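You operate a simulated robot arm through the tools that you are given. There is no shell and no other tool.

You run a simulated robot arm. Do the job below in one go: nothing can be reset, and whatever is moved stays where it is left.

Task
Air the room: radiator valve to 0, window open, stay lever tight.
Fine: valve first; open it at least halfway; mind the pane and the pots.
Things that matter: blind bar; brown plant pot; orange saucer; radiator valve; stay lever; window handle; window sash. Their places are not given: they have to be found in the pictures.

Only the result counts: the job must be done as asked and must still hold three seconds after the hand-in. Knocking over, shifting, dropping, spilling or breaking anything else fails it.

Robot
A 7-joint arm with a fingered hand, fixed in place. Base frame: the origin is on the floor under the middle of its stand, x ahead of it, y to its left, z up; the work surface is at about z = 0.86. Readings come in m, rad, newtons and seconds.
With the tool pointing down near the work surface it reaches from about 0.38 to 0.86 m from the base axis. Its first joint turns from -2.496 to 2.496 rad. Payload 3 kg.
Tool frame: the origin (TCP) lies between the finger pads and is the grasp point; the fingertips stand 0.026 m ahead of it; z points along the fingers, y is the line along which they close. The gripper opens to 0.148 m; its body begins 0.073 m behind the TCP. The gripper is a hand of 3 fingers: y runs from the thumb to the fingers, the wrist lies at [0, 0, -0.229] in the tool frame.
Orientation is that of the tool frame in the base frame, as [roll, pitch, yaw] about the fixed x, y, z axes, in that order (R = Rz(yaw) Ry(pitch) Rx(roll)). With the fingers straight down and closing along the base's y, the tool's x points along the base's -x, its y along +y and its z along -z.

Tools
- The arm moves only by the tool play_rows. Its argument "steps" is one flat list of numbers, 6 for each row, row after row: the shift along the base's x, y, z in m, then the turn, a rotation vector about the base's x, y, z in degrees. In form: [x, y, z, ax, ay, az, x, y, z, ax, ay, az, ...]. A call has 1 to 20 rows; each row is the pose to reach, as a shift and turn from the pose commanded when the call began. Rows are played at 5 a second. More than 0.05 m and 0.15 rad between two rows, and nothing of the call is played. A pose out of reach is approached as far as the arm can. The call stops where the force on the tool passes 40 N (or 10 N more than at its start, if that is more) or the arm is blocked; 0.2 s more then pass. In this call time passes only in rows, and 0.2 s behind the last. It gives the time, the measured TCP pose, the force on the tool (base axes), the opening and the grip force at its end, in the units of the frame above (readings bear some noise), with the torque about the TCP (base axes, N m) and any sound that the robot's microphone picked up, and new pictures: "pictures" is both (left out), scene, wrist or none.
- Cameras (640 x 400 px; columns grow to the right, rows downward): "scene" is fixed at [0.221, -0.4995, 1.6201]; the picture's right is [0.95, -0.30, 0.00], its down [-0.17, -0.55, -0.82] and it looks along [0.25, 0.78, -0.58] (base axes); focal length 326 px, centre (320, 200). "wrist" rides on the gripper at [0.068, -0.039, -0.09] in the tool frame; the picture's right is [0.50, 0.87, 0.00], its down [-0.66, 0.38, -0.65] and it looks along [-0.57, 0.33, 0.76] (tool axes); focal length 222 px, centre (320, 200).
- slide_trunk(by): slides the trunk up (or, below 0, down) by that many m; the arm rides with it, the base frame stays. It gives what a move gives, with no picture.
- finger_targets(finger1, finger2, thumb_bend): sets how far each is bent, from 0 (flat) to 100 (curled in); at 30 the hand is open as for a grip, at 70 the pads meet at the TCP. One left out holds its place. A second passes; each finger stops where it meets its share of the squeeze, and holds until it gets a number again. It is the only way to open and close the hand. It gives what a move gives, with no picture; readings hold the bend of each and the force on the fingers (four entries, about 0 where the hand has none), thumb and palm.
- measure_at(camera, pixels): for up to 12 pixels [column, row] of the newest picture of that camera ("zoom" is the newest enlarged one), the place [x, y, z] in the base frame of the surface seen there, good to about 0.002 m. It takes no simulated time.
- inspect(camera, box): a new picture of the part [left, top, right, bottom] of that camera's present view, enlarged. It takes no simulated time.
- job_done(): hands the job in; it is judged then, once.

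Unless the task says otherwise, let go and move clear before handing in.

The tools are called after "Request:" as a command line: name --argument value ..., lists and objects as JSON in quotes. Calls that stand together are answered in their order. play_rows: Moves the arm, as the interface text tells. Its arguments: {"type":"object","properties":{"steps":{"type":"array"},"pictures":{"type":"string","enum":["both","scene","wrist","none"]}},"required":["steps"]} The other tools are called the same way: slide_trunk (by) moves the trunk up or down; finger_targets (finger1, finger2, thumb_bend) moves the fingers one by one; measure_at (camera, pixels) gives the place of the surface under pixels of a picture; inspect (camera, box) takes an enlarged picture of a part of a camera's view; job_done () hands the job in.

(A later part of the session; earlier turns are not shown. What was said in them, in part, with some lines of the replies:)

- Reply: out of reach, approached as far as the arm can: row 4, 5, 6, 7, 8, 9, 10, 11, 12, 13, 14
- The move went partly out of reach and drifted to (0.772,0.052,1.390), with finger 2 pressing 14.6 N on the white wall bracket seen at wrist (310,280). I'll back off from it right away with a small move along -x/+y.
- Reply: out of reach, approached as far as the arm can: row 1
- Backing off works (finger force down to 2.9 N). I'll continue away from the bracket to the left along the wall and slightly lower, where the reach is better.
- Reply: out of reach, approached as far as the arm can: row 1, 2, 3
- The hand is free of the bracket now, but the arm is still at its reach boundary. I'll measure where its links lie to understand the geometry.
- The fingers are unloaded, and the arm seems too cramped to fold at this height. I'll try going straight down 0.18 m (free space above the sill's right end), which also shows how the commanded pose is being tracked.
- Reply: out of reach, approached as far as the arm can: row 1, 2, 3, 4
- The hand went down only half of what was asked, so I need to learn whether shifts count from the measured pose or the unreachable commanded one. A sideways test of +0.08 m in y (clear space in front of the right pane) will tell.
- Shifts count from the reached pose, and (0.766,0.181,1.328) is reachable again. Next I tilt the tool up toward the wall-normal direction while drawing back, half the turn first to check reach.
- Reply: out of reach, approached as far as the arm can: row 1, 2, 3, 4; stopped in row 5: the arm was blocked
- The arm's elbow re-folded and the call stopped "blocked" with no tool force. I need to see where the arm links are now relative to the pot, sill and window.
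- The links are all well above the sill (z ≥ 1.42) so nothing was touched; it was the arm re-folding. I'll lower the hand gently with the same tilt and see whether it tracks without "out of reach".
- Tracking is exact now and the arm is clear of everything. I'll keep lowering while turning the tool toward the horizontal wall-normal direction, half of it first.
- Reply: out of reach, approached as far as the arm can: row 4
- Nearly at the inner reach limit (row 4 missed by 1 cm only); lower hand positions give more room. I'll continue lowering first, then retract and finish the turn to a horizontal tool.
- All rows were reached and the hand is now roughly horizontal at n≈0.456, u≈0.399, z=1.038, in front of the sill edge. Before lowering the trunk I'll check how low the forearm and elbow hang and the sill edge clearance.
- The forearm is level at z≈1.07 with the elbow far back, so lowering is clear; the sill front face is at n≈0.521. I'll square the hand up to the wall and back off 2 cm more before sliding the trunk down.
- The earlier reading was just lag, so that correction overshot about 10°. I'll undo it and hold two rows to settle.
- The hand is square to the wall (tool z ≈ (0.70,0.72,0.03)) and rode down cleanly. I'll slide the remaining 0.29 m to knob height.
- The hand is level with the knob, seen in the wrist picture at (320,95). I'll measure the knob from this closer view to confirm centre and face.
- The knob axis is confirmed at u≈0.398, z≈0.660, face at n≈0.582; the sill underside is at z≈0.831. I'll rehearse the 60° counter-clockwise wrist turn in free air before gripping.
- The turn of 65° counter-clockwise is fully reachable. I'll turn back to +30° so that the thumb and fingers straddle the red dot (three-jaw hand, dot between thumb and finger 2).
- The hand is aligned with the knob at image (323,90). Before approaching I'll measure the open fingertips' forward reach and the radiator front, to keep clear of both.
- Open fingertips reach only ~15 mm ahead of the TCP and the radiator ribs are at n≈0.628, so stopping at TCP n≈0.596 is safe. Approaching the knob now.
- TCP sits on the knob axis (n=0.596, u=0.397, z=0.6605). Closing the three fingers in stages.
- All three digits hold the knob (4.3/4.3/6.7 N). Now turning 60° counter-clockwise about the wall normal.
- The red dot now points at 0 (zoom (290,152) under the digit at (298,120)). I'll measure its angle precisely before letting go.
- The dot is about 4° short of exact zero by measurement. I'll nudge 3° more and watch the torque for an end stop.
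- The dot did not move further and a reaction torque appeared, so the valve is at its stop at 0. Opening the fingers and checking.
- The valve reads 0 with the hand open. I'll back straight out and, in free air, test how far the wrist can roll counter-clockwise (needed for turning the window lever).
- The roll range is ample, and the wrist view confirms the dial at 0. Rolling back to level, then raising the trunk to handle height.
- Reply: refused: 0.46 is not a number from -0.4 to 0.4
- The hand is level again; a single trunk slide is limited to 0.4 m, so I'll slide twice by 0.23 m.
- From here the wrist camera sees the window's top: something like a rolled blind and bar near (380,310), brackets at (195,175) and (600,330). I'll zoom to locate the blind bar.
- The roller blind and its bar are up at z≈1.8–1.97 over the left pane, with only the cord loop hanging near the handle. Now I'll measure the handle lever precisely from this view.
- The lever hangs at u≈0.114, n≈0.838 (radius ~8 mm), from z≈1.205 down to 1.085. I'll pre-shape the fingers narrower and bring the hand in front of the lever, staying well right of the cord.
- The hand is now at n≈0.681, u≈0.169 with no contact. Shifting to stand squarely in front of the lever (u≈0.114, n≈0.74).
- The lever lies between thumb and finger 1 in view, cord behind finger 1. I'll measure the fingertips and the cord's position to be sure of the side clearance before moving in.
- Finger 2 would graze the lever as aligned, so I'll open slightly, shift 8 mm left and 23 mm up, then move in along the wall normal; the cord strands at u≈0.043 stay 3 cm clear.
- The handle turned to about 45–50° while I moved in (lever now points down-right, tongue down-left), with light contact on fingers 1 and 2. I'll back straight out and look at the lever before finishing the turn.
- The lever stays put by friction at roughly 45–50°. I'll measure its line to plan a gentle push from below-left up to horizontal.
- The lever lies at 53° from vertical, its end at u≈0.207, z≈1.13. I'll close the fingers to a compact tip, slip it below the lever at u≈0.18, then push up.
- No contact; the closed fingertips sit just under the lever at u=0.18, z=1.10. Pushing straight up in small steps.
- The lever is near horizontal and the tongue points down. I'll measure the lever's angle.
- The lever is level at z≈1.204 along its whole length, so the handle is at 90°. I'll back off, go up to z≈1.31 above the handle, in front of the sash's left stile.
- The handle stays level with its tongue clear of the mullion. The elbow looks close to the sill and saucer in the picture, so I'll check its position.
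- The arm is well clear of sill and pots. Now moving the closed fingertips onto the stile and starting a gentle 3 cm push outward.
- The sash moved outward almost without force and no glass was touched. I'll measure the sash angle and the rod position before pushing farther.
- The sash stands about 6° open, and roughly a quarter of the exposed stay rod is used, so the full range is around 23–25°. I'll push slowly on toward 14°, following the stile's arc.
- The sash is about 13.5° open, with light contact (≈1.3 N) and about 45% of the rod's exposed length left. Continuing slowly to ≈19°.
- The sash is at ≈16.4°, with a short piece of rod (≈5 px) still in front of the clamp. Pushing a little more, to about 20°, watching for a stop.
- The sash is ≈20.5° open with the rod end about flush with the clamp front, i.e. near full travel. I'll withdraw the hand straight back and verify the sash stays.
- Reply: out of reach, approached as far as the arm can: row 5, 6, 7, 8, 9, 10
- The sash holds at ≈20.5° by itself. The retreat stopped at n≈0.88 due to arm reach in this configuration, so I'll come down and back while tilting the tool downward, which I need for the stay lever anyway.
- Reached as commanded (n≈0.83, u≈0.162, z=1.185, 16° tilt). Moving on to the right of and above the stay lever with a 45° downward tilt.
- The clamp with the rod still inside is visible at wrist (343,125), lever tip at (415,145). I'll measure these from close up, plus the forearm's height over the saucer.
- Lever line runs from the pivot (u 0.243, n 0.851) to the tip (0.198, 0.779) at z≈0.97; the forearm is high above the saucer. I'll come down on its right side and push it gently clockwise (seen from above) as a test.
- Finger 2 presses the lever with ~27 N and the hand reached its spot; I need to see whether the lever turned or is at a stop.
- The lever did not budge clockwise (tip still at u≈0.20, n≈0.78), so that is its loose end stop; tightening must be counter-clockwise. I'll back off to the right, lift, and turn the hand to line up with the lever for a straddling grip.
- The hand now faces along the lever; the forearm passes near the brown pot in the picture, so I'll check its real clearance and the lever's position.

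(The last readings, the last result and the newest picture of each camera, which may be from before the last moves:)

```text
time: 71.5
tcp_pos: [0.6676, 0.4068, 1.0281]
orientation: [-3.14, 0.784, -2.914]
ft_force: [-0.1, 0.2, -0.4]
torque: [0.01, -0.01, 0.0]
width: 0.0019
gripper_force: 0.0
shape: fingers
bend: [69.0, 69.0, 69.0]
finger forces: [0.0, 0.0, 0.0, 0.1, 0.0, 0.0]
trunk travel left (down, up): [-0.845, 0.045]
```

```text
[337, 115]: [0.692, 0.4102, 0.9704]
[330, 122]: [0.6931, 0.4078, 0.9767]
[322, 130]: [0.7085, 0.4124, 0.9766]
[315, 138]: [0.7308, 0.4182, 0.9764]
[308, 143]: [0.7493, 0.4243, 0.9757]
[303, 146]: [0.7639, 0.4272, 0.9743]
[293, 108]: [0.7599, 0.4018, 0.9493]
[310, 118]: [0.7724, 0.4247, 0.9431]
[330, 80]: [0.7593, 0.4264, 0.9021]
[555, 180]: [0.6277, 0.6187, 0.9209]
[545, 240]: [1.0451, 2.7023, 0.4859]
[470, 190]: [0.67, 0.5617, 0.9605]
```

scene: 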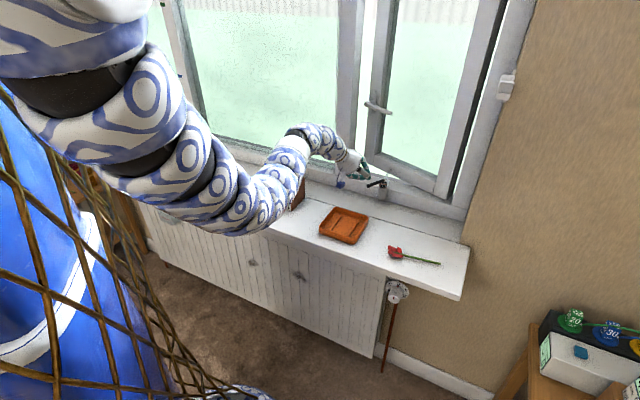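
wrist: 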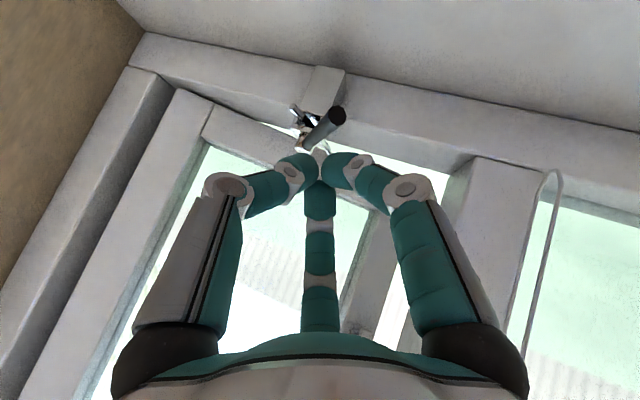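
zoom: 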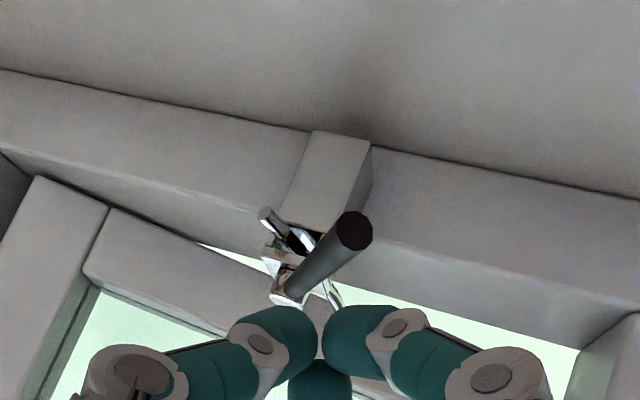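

The forearm is ≥0.25 m above the pot, and the hand azimuth (13°) matches the lever's. Opening the fingers and advancing along the tool axis to straddle the lever.

Request:
finger_targets --finger1 38 --finger2 38 --thumb_bend 38

Request:
play_rows --steps '[0.0142, 0.0029, -0.0145, 0, 0, 0, 0.0284, 0.0058, -0.029, 0, 0, 0, 0.0426, 0.0086, -0.0435, 0, 0, 0, 0.0568, 0.0115, -0.058, 0, 0, 0, 0.0568, 0.0115, -0.058, 0, 0, 0, 0.0568, 0.0115, -0.058, 0, 0, 0]'

Request:
inspect --camera "wrist" --box '[160, 0, 480, 200]'

```text
time: 72.5
tcp_pos: [0.6682, 0.4073, 1.0284]
orientation: [-3.142, 0.785, -2.914]
ft_force: [-0.9, 0.2, -1.1]
torque: [0.01, 0.0, -0.02]
width: 0.1012
gripper_force: 0.0
shape: fingers
bend: [38.0, 38.0, 38.0]
finger forces: [0.0, 0.1, 0.0, 0.1, 0.0, 0.0]
trunk travel left (down, up): [-0.845, 0.045]
```

```text
time: 73.9
tcp_pos: [0.7255, 0.4182, 0.9701]
orientation: [-3.14, 0.784, -2.915]
ft_force: [-0.4, 1.5, 0.3]
torque: [-0.02, 0.03, -0.03]
width: 0.1011
gripper_force: 0.0
shape: fingers
bend: [38.0, 38.0, 38.0]
finger forces: [0.1, 0.0, 0.0, 0.0, 0.0, 0.0]
trunk travel left (down, up): [-0.845, 0.045]
```

scene: 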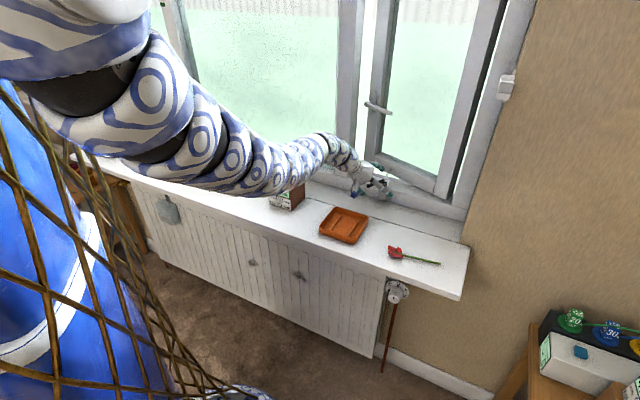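
wrist: 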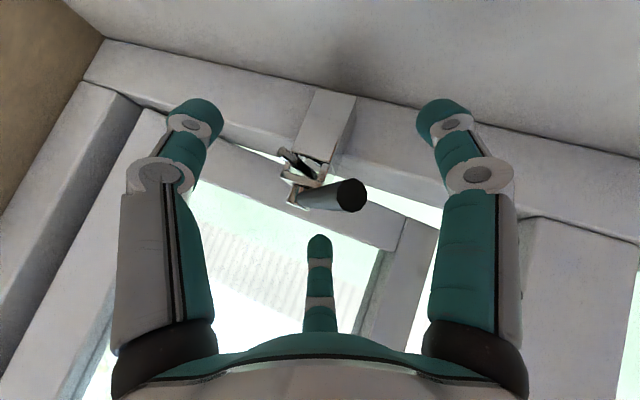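

```text
2.00 times, centred on (320, 100) of wrist
```

zoom: 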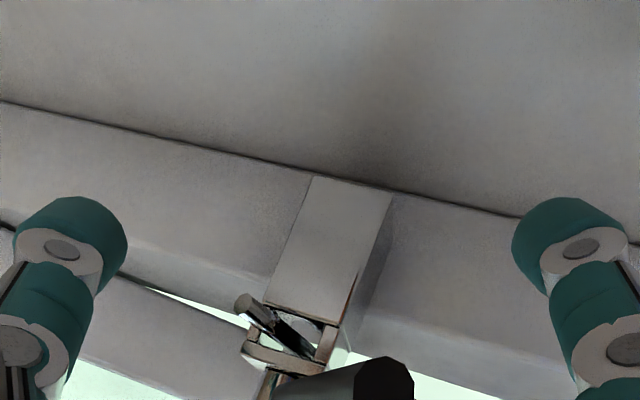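

The lever sits between thumb (left in view) and finger 1 (right), TCP on its axis. Closing on it in stages.

Request:
finger_targets --finger1 56 --finger2 56 --thumb_bend 56

Request:
finger_targets --finger1 66 --finger2 66 --thumb_bend 66

Request:
inspect --camera "wrist" --box '[200, 80, 440, 240]'

```text
time: 74.9
tcp_pos: [0.7247, 0.4189, 0.9699]
orientation: [-3.14, 0.783, -2.914]
ft_force: [1.0, 1.0, -0.9]
torque: [-0.01, -0.01, 0.01]
width: 0.0429
gripper_force: 0.1
shape: fingers
bend: [56.0, 56.0, 56.0]
finger forces: [0.1, 0.1, 0.0, 0.0, 0.1, 0.0]
trunk travel left (down, up): [-0.845, 0.045]
```

```text
time: 75.9
tcp_pos: [0.7251, 0.4196, 0.9712]
orientation: [3.141, 0.785, -2.915]
ft_force: [-0.2, 2.5, 0.7]
torque: [0.02, -0.05, 0.14]
width: 0.0114
gripper_force: 1.4
shape: fingers
bend: [66.0, 63.0, 66.0]
finger forces: [0.0, 3.4, 0.1, 0.0, 0.0, 0.0]
trunk travel left (down, up): [-0.845, 0.045]
```

```text
2.50 times, centred on (320, 160) of wrist
```

zoom: 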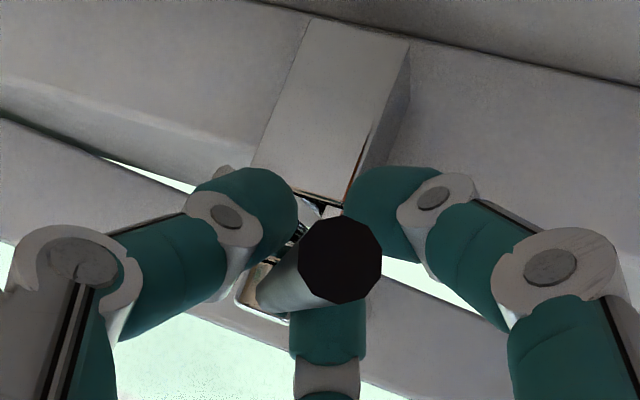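

Finger 2 touches the lever (3.4 N); thumb and finger 1 not yet. Closing those two a bit more.

Request:
finger_targets --finger1 72 --finger2 66 --thumb_bend 72

Request:
inspect --camera "wrist" --box '[200, 80, 440, 240]'

```text
time: 76.9
tcp_pos: [0.7247, 0.4183, 0.9694]
orientation: [3.141, 0.785, -2.913]
ft_force: [-0.5, 1.6, 0.6]
torque: [0.06, -0.11, 0.08]
width: 0.0002
gripper_force: 5.1
shape: fingers
bend: [71.0, 63.0, 69.0]
finger forces: [0.1, 6.4, 0.1, 0.0, 4.1, 0.1]
trunk travel left (down, up): [-0.845, 0.045]
```

```text
2.50 times, centred on (320, 160) of wrist
```

zoom: 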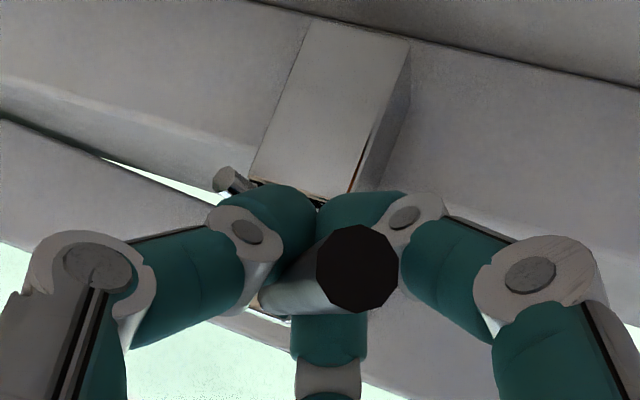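

Thumb (4 N) and finger 2 (6 N) hold the lever. Now turning counter-clockwise about its pivot, first 24°, watching torque.

Request:
play_rows --steps '[0.001, -0.0033, 0, 0, 0, 4, 0.0021, -0.0066, 0, 0, 0, 8, 0.0036, -0.0098, 0, 0, 0, 12, 0.0051, -0.0129, 0, 0, 0, 16, 0.007, -0.0158, 0, 0, 0, 20, 0.0089, -0.0187, 0, 0, 0, 24, 0.0089, -0.0187, 0, 0, 0, 24]'

Request:
inspect --camera "wrist" --box '[200, 80, 440, 240]'

Request:
inspect --camera "scene" --box '[352, 160, 432, 210]'

```text
time: 78.5
tcp_pos: [0.734, 0.4009, 0.9724]
orientation: [-3.14, 0.786, -2.495]
ft_force: [-1.2, 1.6, -1.1]
torque: [0.07, 0.0, 0.08]
width: 0.0
gripper_force: 4.2
shape: fingers
bend: [71.0, 62.0, 71.0]
finger forces: [0.0, 5.0, 0.0, 0.1, 3.3, 0.0]
trunk travel left (down, up): [-0.845, 0.045]
```

scene: 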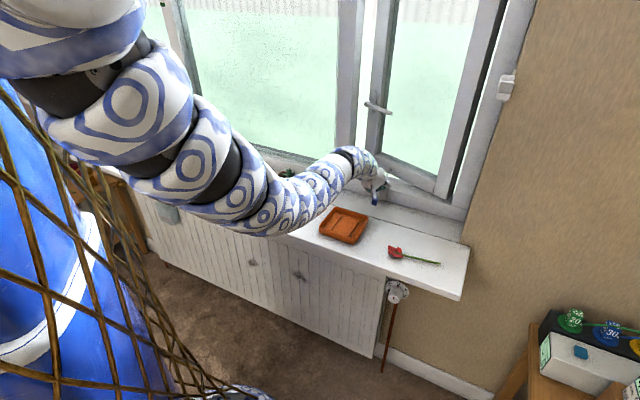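
wrist: 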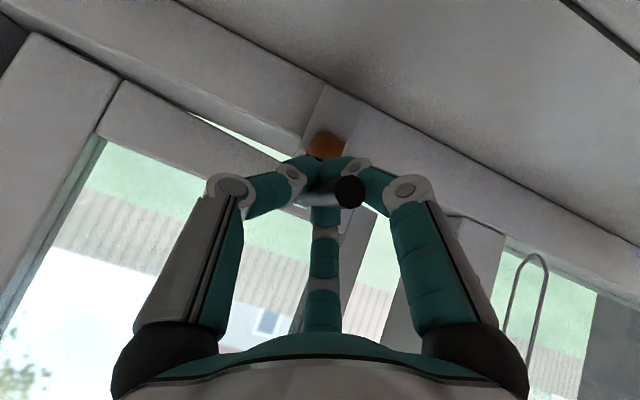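

```text
2.50 times, centred on (320, 160) of wrist
```

zoom: 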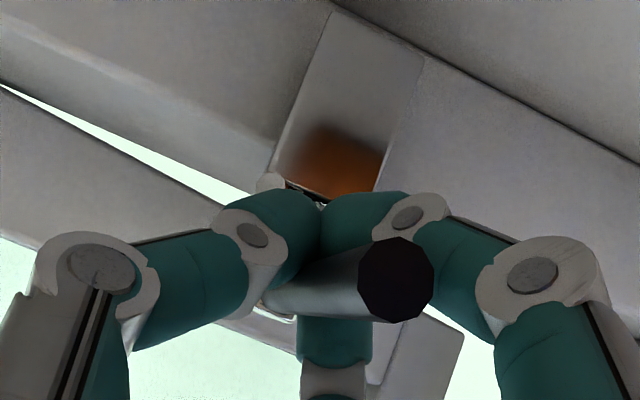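

```text
8.00 times, centred on (392, 185) of scene
```

zoom: 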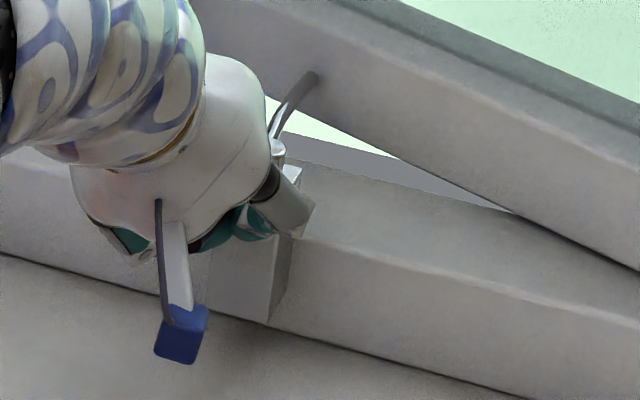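

The lever follows with little force. Measuring its tip to get the actual lever angle.

Request:
measure_at --camera "wrist" --pixels '[[350, 192], [345, 190], [355, 195], [330, 200], [318, 203], [340, 195], [312, 205], [348, 185]]'

```text
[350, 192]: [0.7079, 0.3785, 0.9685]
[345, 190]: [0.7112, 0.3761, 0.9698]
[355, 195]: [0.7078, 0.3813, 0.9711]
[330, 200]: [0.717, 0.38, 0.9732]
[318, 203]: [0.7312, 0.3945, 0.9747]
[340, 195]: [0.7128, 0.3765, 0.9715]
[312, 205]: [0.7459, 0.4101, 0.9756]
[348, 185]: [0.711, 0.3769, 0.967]
```

The lever is at ≈263° (25° turned), matching the hand. Continuing another 32° in small steps.

Request:
play_rows --steps '[0.0023, -0.0026, 0, 0, 0, 4, 0.0046, -0.0052, 0, 0, 0, 8, 0.0072, -0.0075, 0, 0, 0, 12, 0.0098, -0.0097, 0, 0, 0, 16, 0.0127, -0.0116, 0, 0, 0, 20, 0.0157, -0.0134, 0, 0, 0, 24, 0.0189, -0.0149, 0, 0, 0, 28, 0.0221, -0.0163, 0, 0, 0, 32, 0.0221, -0.0163, 0, 0, 0, 32]'

Request:
inspect --camera "wrist" --box '[200, 80, 440, 240]'

```text
time: 80.5
tcp_pos: [0.7562, 0.3835, 0.971]
orientation: [-3.14, 0.786, -1.937]
ft_force: [-1.8, 0.2, -1.0]
torque: [-0.05, -0.01, 0.01]
width: 0.0003
gripper_force: 4.8
shape: fingers
bend: [71.0, 63.0, 71.0]
finger forces: [3.2, 3.0, 0.1, 0.1, 3.3, 0.0]
trunk travel left (down, up): [-0.845, 0.045]
```

scene: 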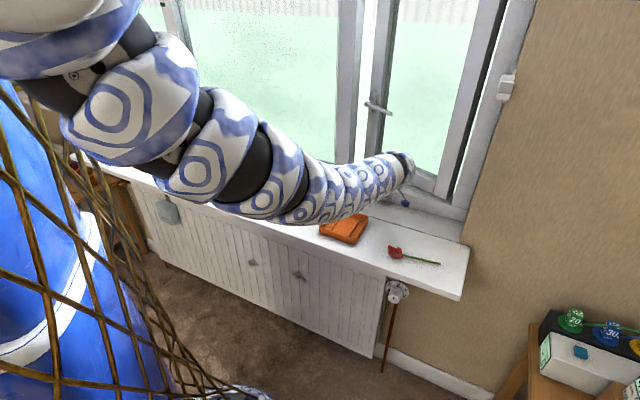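
wrist: 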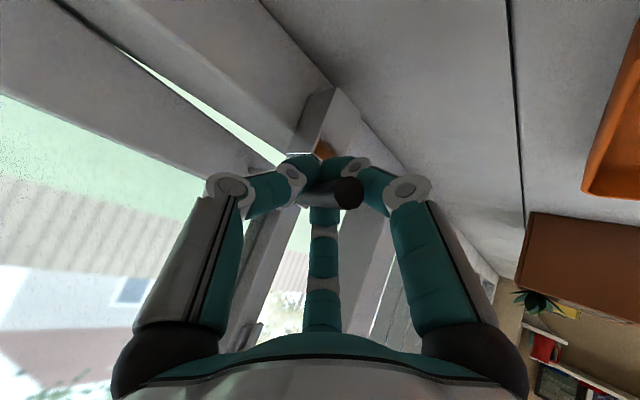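

```text
2.50 times, centred on (320, 160) of wrist
```

zoom: 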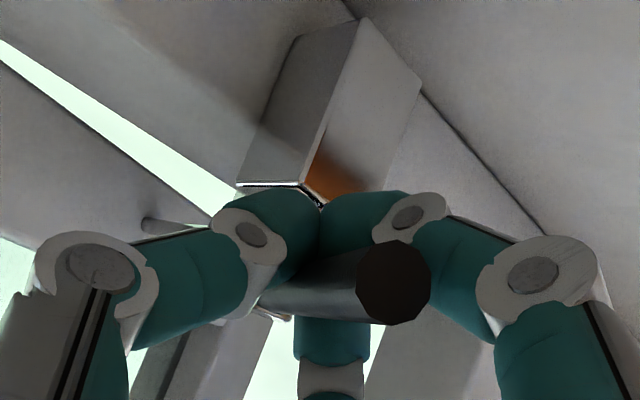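

The lever keeps following with little force (hand yaw now 56° in total). The forearm passes over the saucer in view, so I'll check heights and lever angle before going on.

Request:
measure_at --camera "scene" --pixels '[[345, 205], [330, 215], [370, 190], [300, 215], [400, 190], [395, 175], [360, 205], [270, 200]]'

Request:
measure_at --camera "wrist" --pixels '[[350, 193], [345, 188], [355, 198], [330, 200], [318, 203], [310, 206]]'

```text
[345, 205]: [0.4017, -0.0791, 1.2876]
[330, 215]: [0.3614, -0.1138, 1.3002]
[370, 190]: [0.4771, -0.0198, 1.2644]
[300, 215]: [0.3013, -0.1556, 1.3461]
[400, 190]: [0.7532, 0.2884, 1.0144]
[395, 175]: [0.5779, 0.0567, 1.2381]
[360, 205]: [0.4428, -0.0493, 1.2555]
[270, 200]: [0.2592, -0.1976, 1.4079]
```

```text
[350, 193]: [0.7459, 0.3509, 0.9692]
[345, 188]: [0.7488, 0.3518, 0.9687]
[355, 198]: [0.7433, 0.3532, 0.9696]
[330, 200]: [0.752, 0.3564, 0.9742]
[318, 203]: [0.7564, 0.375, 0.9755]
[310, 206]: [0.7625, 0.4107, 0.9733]
```

Lever at ≈296° (58° turned), arm well above everything. Continuing 16° more, checking for the tightening stop.

Request:
play_rows --steps '[0.0033, -0.001, 0, 0, 0, 4, 0.0066, -0.002, 0, 0, 0, 8, 0.01, -0.0025, 0, 0, 0, 12, 0.0135, -0.003, 0, 0, 0, 16, 0.0135, -0.003, 0, 0, 0, 16]'

Request:
measure_at --camera "wrist" --pixels '[[350, 193], [345, 188], [355, 198], [330, 200], [318, 203], [310, 206]]'

```text
time: 81.7
tcp_pos: [0.7562, 0.3897, 0.9923]
orientation: [-3.138, 0.79, -1.655]
ft_force: [3.7, 3.1, 15.9]
torque: [0.18, -0.13, -0.18]
width: 0.001
gripper_force: 9.2
shape: fingers
bend: [73.0, 66.0, 70.0]
finger forces: [6.1, 0.0, 0.0, 0.0, 11.7, 0.1]
out of reach, approached as far as the arm can: row 4, 5
trunk travel left (down, up): [-0.845, 0.045]
```

scene: 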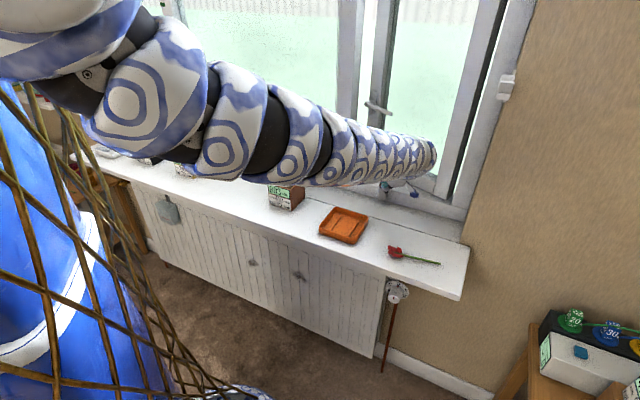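
wrist: 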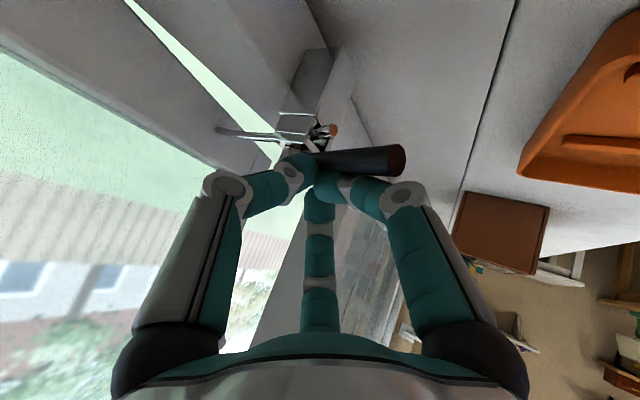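

```text
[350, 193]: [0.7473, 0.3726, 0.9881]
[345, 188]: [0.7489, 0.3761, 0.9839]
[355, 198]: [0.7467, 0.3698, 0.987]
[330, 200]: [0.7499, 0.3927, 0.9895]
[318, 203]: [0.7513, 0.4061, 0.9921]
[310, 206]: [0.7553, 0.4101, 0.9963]
```

The yaw ran out of reach and the grip slipped up off the lever (16 N vertical). I'll lift the hand off at once.

Request:
play_rows --steps '[0, 0, 0.025, 0, 0, 0, 0, 0, 0.06, 0, 0, 0, 0, 0, 0.06, 0, 0, 0]'

Request:
inspect --camera "wrist" --box '[240, 80, 480, 240]'

```text
time: 82.5
tcp_pos: [0.755, 0.3897, 1.0488]
orientation: [-3.141, 0.785, -1.658]
ft_force: [0.4, 0.0, -0.9]
torque: [-0.02, 0.03, -0.01]
width: 0.0
gripper_force: 0.1
shape: fingers
bend: [72.0, 66.0, 70.0]
finger forces: [0.0, 0.0, 0.1, 0.1, 0.1, 0.1]
trunk travel left (down, up): [-0.845, 0.045]
```

scene: 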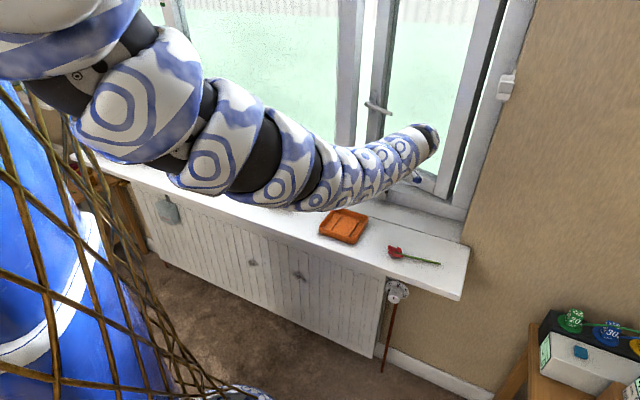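
wrist: 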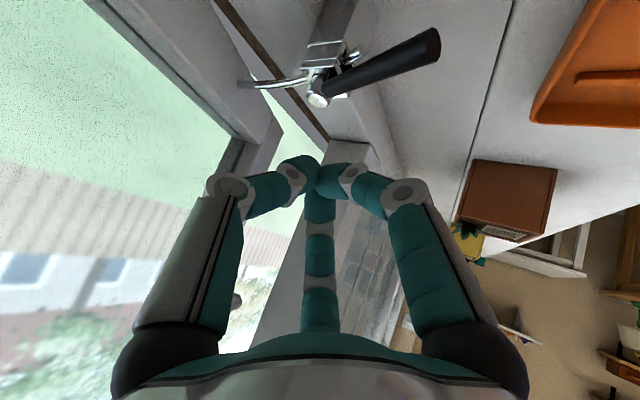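

```text
2.50 times, centred on (360, 160) of wrist
```

zoom: 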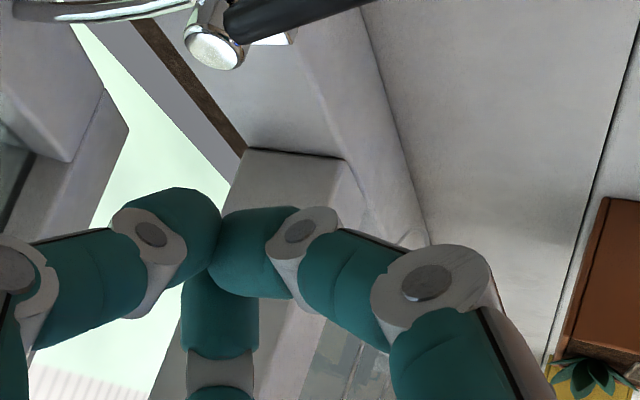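

Request:
measure_at --camera "wrist" --pixels '[[434, 45], [425, 50], [400, 60], [380, 70], [355, 82], [340, 88], [319, 99], [355, 55], [260, 84], [240, 84], [325, 60], [430, 35]]'

Request:
inspect --camera "wrist" --box '[220, 0, 460, 150]'

```text
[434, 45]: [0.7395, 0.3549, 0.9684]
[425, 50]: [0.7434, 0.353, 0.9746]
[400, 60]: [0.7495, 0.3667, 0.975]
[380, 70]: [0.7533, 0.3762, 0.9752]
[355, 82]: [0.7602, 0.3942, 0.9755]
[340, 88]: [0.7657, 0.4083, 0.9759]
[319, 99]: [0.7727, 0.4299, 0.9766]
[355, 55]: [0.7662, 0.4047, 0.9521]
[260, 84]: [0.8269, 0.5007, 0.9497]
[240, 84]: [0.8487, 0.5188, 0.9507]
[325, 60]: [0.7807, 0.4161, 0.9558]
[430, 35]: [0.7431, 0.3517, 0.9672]
```

```text
2.67 times, centred on (340, 75) of wrist
```

zoom: 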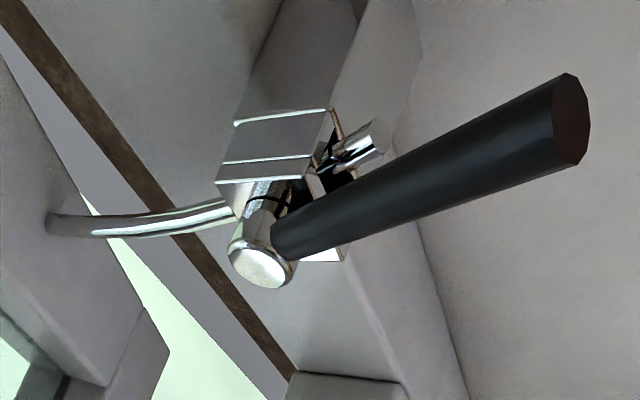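

The lever now stands at ≈291°, about 53° from its loose stop, and still turns easily, so it isn't tight yet. I'll bring the hand back to the comfortable yaw (13° azimuth), fist closed, left-front of the lever, to keep pushing it round.

Request:
finger_targets --finger1 69 --finger2 69 --thumb_bend 69

Request:
play_rows --steps '[-0.0062, 0, 0.005, 0, 0, -7.2, -0.0124, 0, 0.01, 0, 0, -14.4, -0.0186, 0, 0.01, 0, 0, -21.6, -0.0248, 0, 0.01, 0, 0, -28.8, -0.031, -0.0005, 0.01, 0, 0, -36, -0.0372, -0.0005, 0.01, 0, 0, -43.2, -0.0434, -0.0006, 0.01, 0, 0, -50.4, -0.0496, -0.0007, 0.01, 0, 0, -57.6, -0.0558, -0.0008, 0.01, 0, 0, -64.8, -0.062, -0.0008, 0.01, 0, 0, -72, -0.062, -0.0008, 0.01, 0, 0, -72, -0.062, -0.0008, 0.01, 0, 0, -72]'

Request:
inspect --camera "wrist" --box '[160, 0, 480, 200]'

```text
time: 83.5
tcp_pos: [0.7562, 0.3894, 1.05]
orientation: [-3.141, 0.785, -1.658]
ft_force: [-1.0, -0.2, 0.9]
torque: [0.0, 0.0, -0.01]
width: 0.0015
gripper_force: 0.0
shape: fingers
bend: [69.0, 69.0, 69.0]
finger forces: [0.0, 0.1, 0.0, 0.0, 0.1, 0.0]
trunk travel left (down, up): [-0.845, 0.045]
```

```text
time: 86.1
tcp_pos: [0.6952, 0.388, 1.0597]
orientation: [3.141, 0.785, -2.915]
ft_force: [0.0, 1.0, 0.0]
torque: [-0.02, 0.02, 0.01]
width: 0.0016
gripper_force: 0.1
shape: fingers
bend: [69.0, 69.0, 69.0]
finger forces: [0.0, 0.1, 0.0, 0.1, 0.0, 0.1]
trunk travel left (down, up): [-0.845, 0.045]
```

scene: 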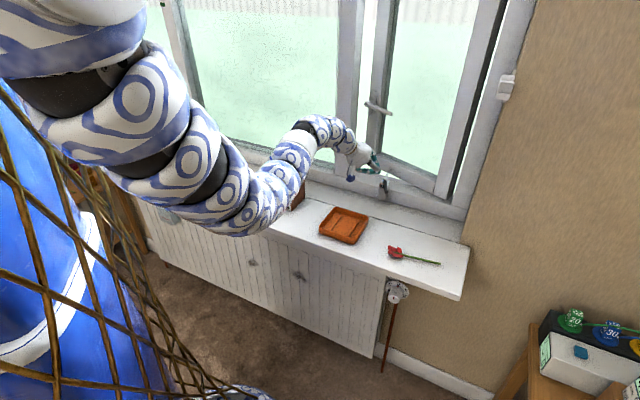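
wrist: 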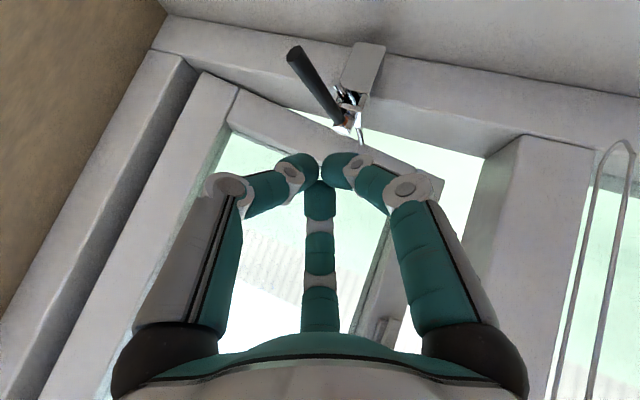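

```text
2.00 times, centred on (320, 100) of wrist
```

zoom: 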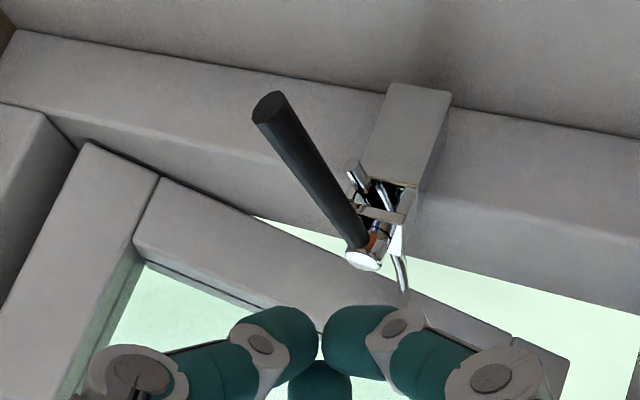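

The fist is in place left-front of the lever with no contact. Descending to lever height and pushing it onward counter-clockwise.

Request:
play_rows --steps '[-0.0014, -0.0004, -0.031, 0, 0, 0, -0.0029, -0.0008, -0.062, 0, 0, 0, -0.0043, -0.0012, -0.0927, 0, 0, 0, 0.0109, -0.0009, -0.0927, 0, 0, 0, 0.0261, -0.0005, -0.0927, 0, 0, 0, 0.033, -0.0083, -0.0927, 0, 0, 0, 0.0424, -0.0153, -0.0927, 0, 0, 0, 0.0424, -0.0153, -0.0927, 0, 0, 0]'

Request:
inspect --camera "wrist" --box '[160, 40, 480, 240]'

```text
time: 87.9
tcp_pos: [0.7339, 0.3738, 0.9659]
orientation: [3.141, 0.785, -2.913]
ft_force: [-10.4, 2.4, -3.4]
torque: [0.09, 0.01, -0.1]
width: 0.0003
gripper_force: 6.3
shape: fingers
bend: [69.0, 70.0, 70.0]
finger forces: [0.0, 4.9, 0.0, 0.0, 7.6, 0.0]
trunk travel left (down, up): [-0.845, 0.045]
```

scene: 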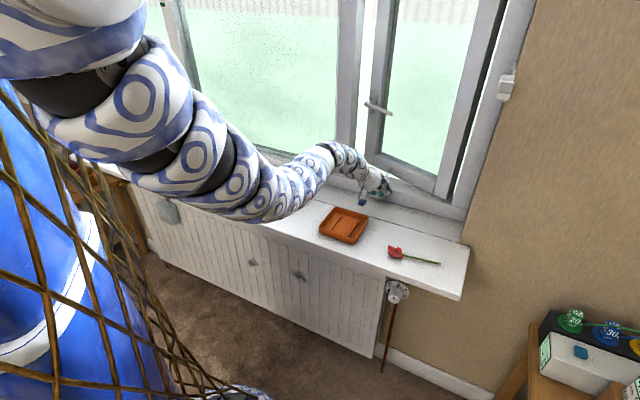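
wrist: 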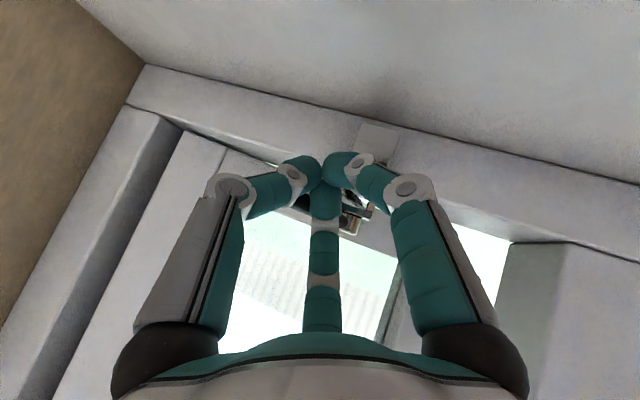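

```text
2.00 times, centred on (320, 140) of wrist
```

zoom: 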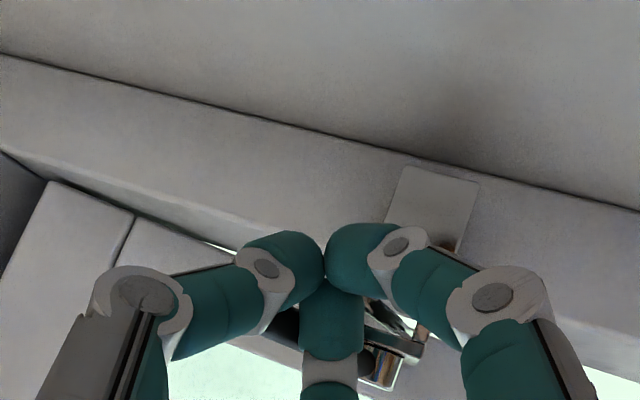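

About 11 N of resistance now. I'll look for the lever in the scene picture to see its angle.

Request:
inspect --camera "scene" --box '[352, 160, 432, 210]'

Request:
inspect --camera "wrist" --box '[260, 140, 400, 250]'

```text
8.00 times, centred on (392, 185) of scene
```

zoom: 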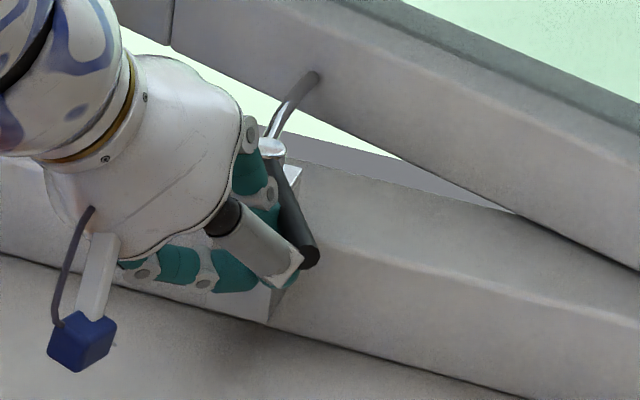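

```text
3.64 times, centred on (330, 195) of wrist
```

zoom: 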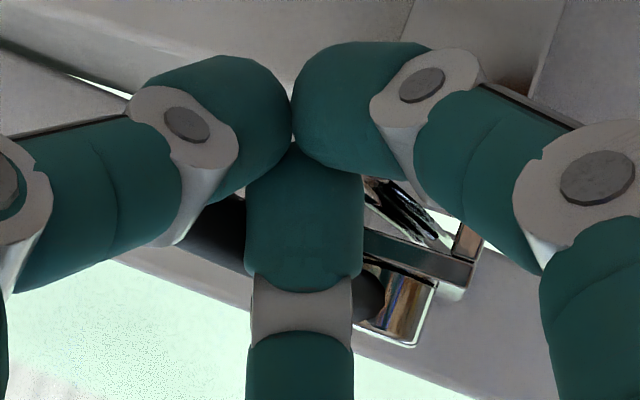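

The lever is visible in the scene zoom from (270,165) to its tip at (308,255). Measuring it.

Request:
measure_at --camera "scene" --pixels '[[390.5, 192], [390, 190.5], [389.2, 188], [388.4, 185.5], [387.7, 183], [386, 179], [391, 191], [389, 187]]'

```text
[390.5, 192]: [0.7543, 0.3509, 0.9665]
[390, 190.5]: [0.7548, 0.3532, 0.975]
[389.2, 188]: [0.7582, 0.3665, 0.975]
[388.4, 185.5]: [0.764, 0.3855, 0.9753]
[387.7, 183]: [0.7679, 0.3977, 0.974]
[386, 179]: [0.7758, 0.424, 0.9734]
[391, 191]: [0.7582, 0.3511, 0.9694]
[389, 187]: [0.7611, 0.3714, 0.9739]
```

The lever is at ≈302° (64° turned) under ~11 N. I'll push a further centimetre to see if this is the tight end stop or more travel.

Request:
play_rows --steps '[0.0035, -0.0017, 0, 0, 0, 0, 0.007, -0.0035, 0, 0, 0, 0, 0.0105, -0.0052, 0, 0, 0, 0, 0.0105, -0.0052, 0, 0, 0, 0]'

Request:
inspect --camera "scene" --box '[352, 160, 432, 210]'

Request:
measure_at --camera "scene" --pixels '[[390.5, 192], [391, 191], [391.5, 191.5], [392, 191], [393, 191], [390, 189], [389, 186], [394, 190]]'

```text
time: 88.6
tcp_pos: [0.7361, 0.3731, 0.962]
orientation: [3.138, 0.777, -2.912]
ft_force: [-22.1, 2.2, -0.6]
torque: [-0.05, 0.02, -0.23]
width: 0.0
gripper_force: 12.3
shape: fingers
bend: [68.0, 70.0, 71.0]
finger forces: [0.0, 8.2, 0.0, 0.1, 15.2, 0.1]
trunk travel left (down, up): [-0.845, 0.045]
stopped in row 3: the force on the tool passed its limit at 43 N (the readings are from after the stop); the commanded pose is now the measured one
```

scene: 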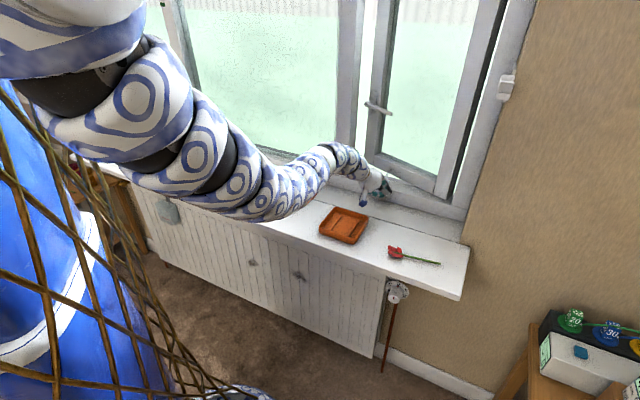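
wrist: 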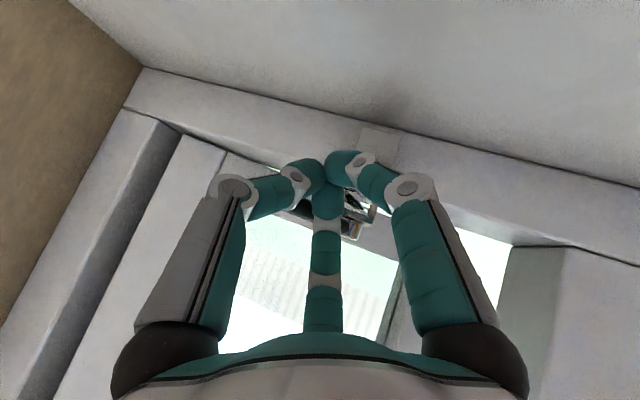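

```text
8.00 times, centred on (392, 185) of scene
```

zoom: 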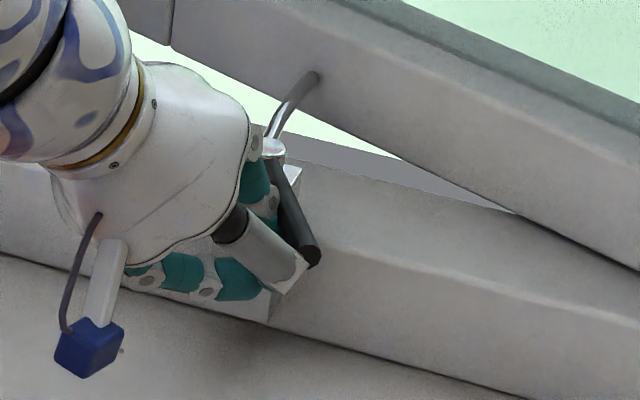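

```text
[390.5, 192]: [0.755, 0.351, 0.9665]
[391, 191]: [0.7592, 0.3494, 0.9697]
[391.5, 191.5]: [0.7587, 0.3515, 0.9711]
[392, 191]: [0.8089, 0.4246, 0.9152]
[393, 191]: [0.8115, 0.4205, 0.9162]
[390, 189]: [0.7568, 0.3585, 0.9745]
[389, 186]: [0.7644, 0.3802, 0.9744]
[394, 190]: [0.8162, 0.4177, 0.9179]
```

43 N and the lever didn't move past ≈302°: that's the tight end stop. I'll back off and lift, then check that lever and sash stay.

Request:
play_rows --steps '[-0.014, 0.0024, 0, 0, 0, 0, -0.0283, 0.0047, 0, 0, 0, 0, -0.0424, 0.0071, 0, 0, 0, 0, -0.0424, 0.0071, 0.04, 0, 0, 0, -0.0424, 0.0071, 0.08, 0, 0, 0, -0.0424, 0.0071, 0.1, 0, 0, 0, -0.0424, 0.0071, 0.1, 0, 0, 0]'

Request:
inspect --camera "wrist" --box '[160, 0, 480, 200]'

Request:
inspect --camera "scene" --box '[352, 160, 432, 210]'

```text
time: 90.2
tcp_pos: [0.6985, 0.3783, 1.0639]
orientation: [-3.141, 0.779, -2.912]
ft_force: [-0.3, -0.4, 0.1]
torque: [0.0, 0.01, 0.04]
width: 0.0021
gripper_force: 0.1
shape: fingers
bend: [69.0, 69.0, 69.0]
finger forces: [0.0, 0.1, 0.1, 0.1, 0.0, 0.0]
trunk travel left (down, up): [-0.845, 0.045]
```

scene: 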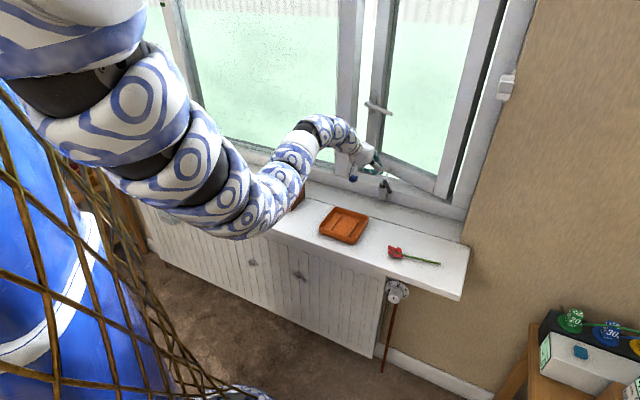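
wrist: 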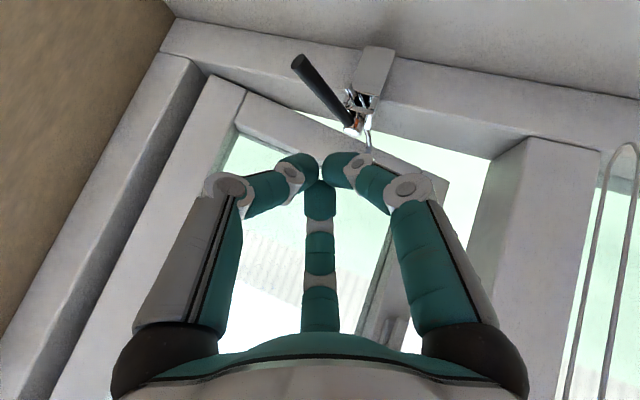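

```text
2.00 times, centred on (320, 100) of wrist
```

zoom: 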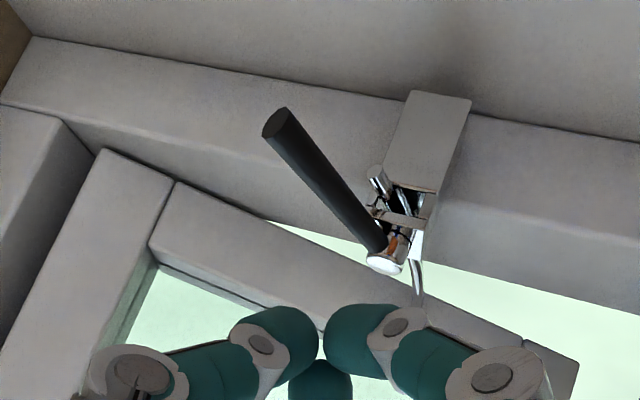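

```text
8.00 times, centred on (392, 185) of scene
```

zoom: 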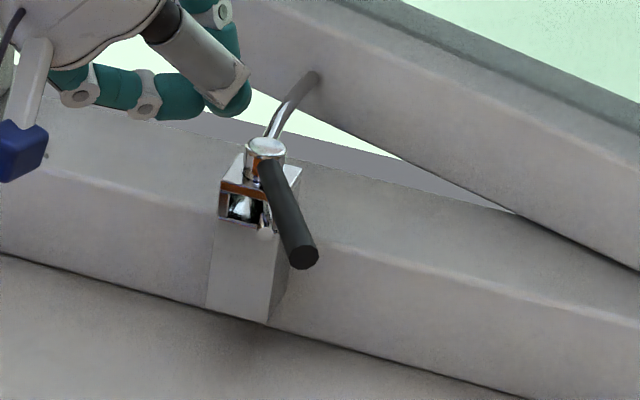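

The hand is clear; the lever stays turned, the rod end is still in the clamp. I'll measure lever and sash angles again.

Request:
measure_at --camera "wrist" --pixels '[[299, 60], [302, 63], [310, 75], [322, 90], [335, 107], [345, 120], [352, 132], [300, 57]]'

Request:
measure_at --camera "scene" --pixels '[[390, 192], [389.5, 191], [388.5, 187], [387, 183], [385.3, 178.5], [410, 172], [440, 186], [402, 169], [425, 179], [415, 174]]'

```text
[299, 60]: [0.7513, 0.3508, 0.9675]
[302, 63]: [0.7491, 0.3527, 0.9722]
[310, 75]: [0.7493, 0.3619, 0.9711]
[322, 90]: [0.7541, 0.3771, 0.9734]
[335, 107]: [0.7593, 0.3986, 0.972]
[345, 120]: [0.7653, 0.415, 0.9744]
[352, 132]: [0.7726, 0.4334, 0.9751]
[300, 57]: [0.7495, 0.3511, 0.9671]
```

```text
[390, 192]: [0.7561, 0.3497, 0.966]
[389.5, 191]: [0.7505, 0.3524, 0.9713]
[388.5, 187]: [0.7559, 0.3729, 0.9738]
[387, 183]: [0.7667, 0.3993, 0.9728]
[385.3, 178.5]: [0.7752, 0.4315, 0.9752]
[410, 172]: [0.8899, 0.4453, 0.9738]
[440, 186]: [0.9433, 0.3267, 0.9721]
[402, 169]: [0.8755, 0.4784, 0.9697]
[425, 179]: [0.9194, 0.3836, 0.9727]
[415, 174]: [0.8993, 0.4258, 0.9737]
```

Lever at ≈300° (its end stop, 62° from loose) and the sash still ≈20.5° open, rod held in the clamp. I'll move the hand up and back clear of the window, then check everything once more.

Request:
play_rows --steps '[-0.01, -0.01, 0.03, 0, 0, 0, -0.025, -0.025, 0.06, 0, 0, 0, -0.045, -0.045, 0.08, 0, 0, 0, -0.065, -0.065, 0.1, 0, 0, 0, -0.065, -0.065, 0.1, 0, 0, 0, -0.065, -0.065, 0.1, 0, 0, 0]'

Request:
inspect --camera "scene" --box '[380, 277.5, 420, 302.5]'

Request:
inspect --camera "scene" --box '[340, 90, 500, 215]'

Request:
inspect --camera "scene" --box '[120, 120, 480, 300]'

```text
time: 91.6
tcp_pos: [0.633, 0.312, 1.1637]
orientation: [3.139, 0.78, -2.913]
ft_force: [0.3, 0.4, -0.7]
torque: [0.0, -0.01, 0.0]
width: 0.0022
gripper_force: 0.0
shape: fingers
bend: [69.0, 69.0, 69.0]
finger forces: [0.1, 0.0, 0.0, 0.1, 0.0, 0.0]
trunk travel left (down, up): [-0.845, 0.045]
```

scene: 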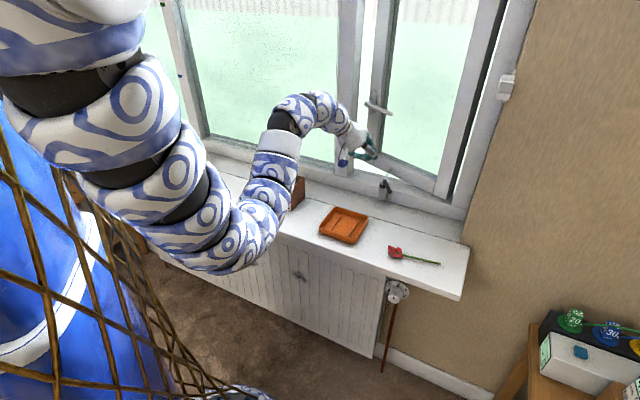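
wrist: 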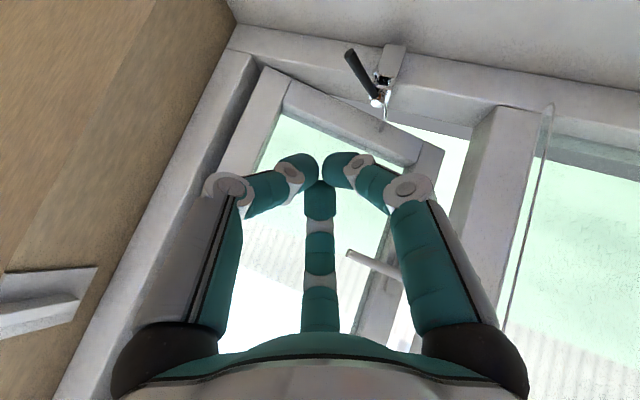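

```text
16.00 times, centred on (400, 290) of scene
```

zoom: 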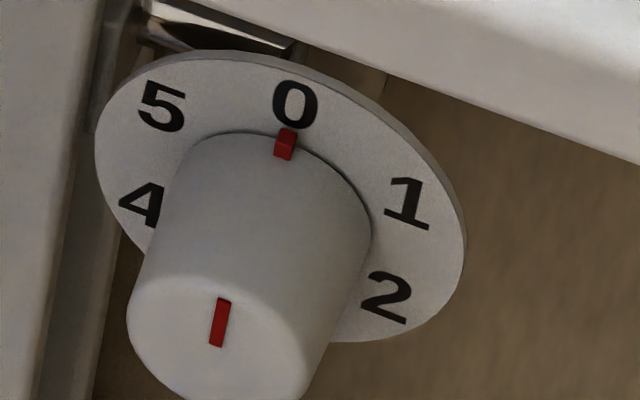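

```text
3.20 times, centred on (420, 152) of scene
```

zoom: 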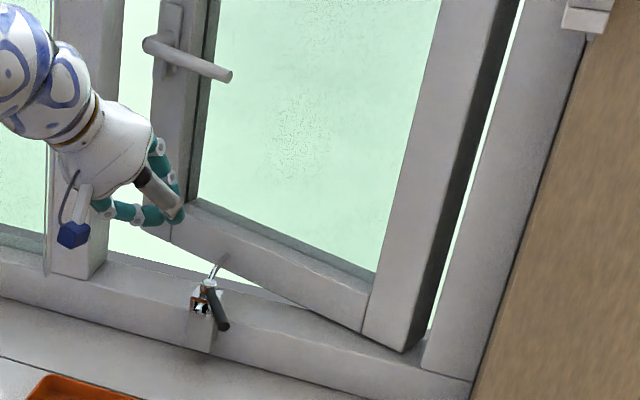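

```text
1.78 times, centred on (300, 210) of scene
```

zoom: 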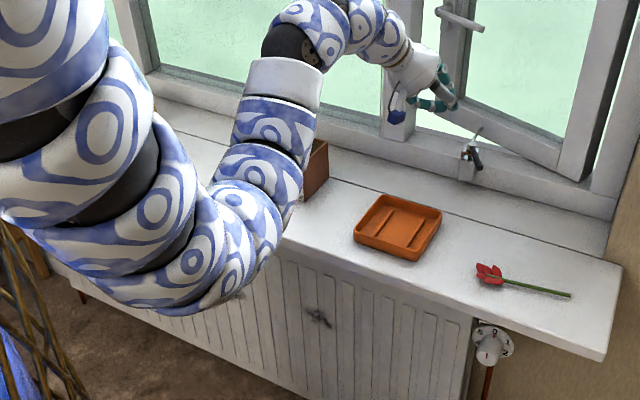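

The dial still reads 0, the sash is open with the lever turned to its stop, and pot, saucer and flower are where they were. I'll wait a few seconds in place and confirm nothing drifts before handing in.

Request:
play_rows --steps '[0, 0, 0, 0, 0, 0, 0, 0, 0, 0, 0, 0, 0, 0, 0, 0, 0, 0, 0, 0, 0, 0, 0, 0, 0, 0, 0, 0, 0, 0, 0, 0, 0, 0, 0, 0, 0, 0, 0, 0, 0, 0, 0, 0, 0, 0, 0, 0, 0, 0, 0, 0, 0, 0, 0, 0, 0, 0, 0, 0, 0, 0, 0, 0, 0, 0, 0, 0, 0, 0, 0, 0, 0, 0, 0, 0, 0, 0, 0, 0, 0, 0, 0, 0, 0, 0, 0, 0, 0, 0]' --pictures "both"

Request:
measure_at --camera "scene" --pixels '[[390, 192], [389.5, 191], [388.5, 187], [387, 183], [410, 172], [440, 186], [402, 169], [415, 174], [343, 224], [400, 252]]'

```text
time: 94.8
tcp_pos: [0.6322, 0.3106, 1.1635]
orientation: [3.14, 0.781, -2.915]
ft_force: [-0.3, -0.5, -0.2]
torque: [0.03, -0.02, 0.0]
width: 0.002
gripper_force: 0.1
shape: fingers
bend: [69.0, 69.0, 69.0]
finger forces: [0.0, 0.0, 0.0, 0.0, 0.1, 0.0]
trunk travel left (down, up): [-0.845, 0.045]
```

scene: 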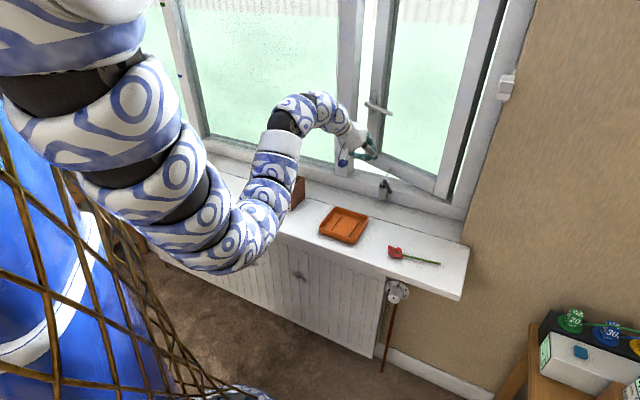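
wrist: 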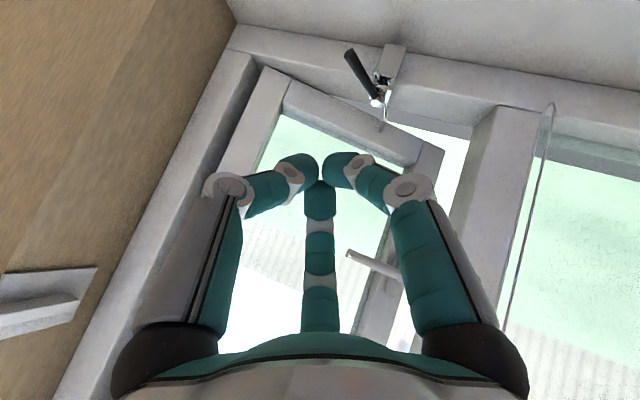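

```text
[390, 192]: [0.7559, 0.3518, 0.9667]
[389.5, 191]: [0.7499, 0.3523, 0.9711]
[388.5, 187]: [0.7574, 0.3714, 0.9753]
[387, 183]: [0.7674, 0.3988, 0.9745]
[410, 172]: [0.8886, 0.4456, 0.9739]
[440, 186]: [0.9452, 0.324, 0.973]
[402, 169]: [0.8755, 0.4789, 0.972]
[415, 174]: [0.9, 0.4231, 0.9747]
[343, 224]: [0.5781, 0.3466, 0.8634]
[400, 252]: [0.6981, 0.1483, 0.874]
```

After three seconds of waiting nothing moved. The sash is still ≈20.5° open, the lever is at its stop (tip near (390,192)), the valve is at 0 and the saucer is at its original place. The hand is clear of everything, so I'm handing in.

Request:
job_done

```text
The job is handed in.
```

The job is handed in: the radiator valve is at 0, the window is open, and the stay lever is turned to its stop. I waited three seconds before handing in and nothing had moved.

- **Valve:** I did this first. I turned it from 1 to its stop at 0, and the dial still read 0 at the end.
- **Window:** The handle is level and the sash is open about 20.5°. I didn't push to a hard stop, so "at least halfway" is an estimate. The end of the stay rod is almost at its clamp, which puts full travel at roughly 24–28°.
- **Stay lever:** It is turned about 62° from where it started. It would not move further when the push reached 43 N, so I take that as tight. I did not push on the sash afterwards to test the hold.
- **Surroundings:** I pushed the sash only on its frame, never on the glass. The saucer measured in its original place. The brown pot, the flower and the blind cord were not touched. The blind bar is well above the window area I worked in.
- **One contact:** Early on, a finger pressed the white wall bracket right of the window with about 15 N. I backed off at once, and it did not appear to have moved.
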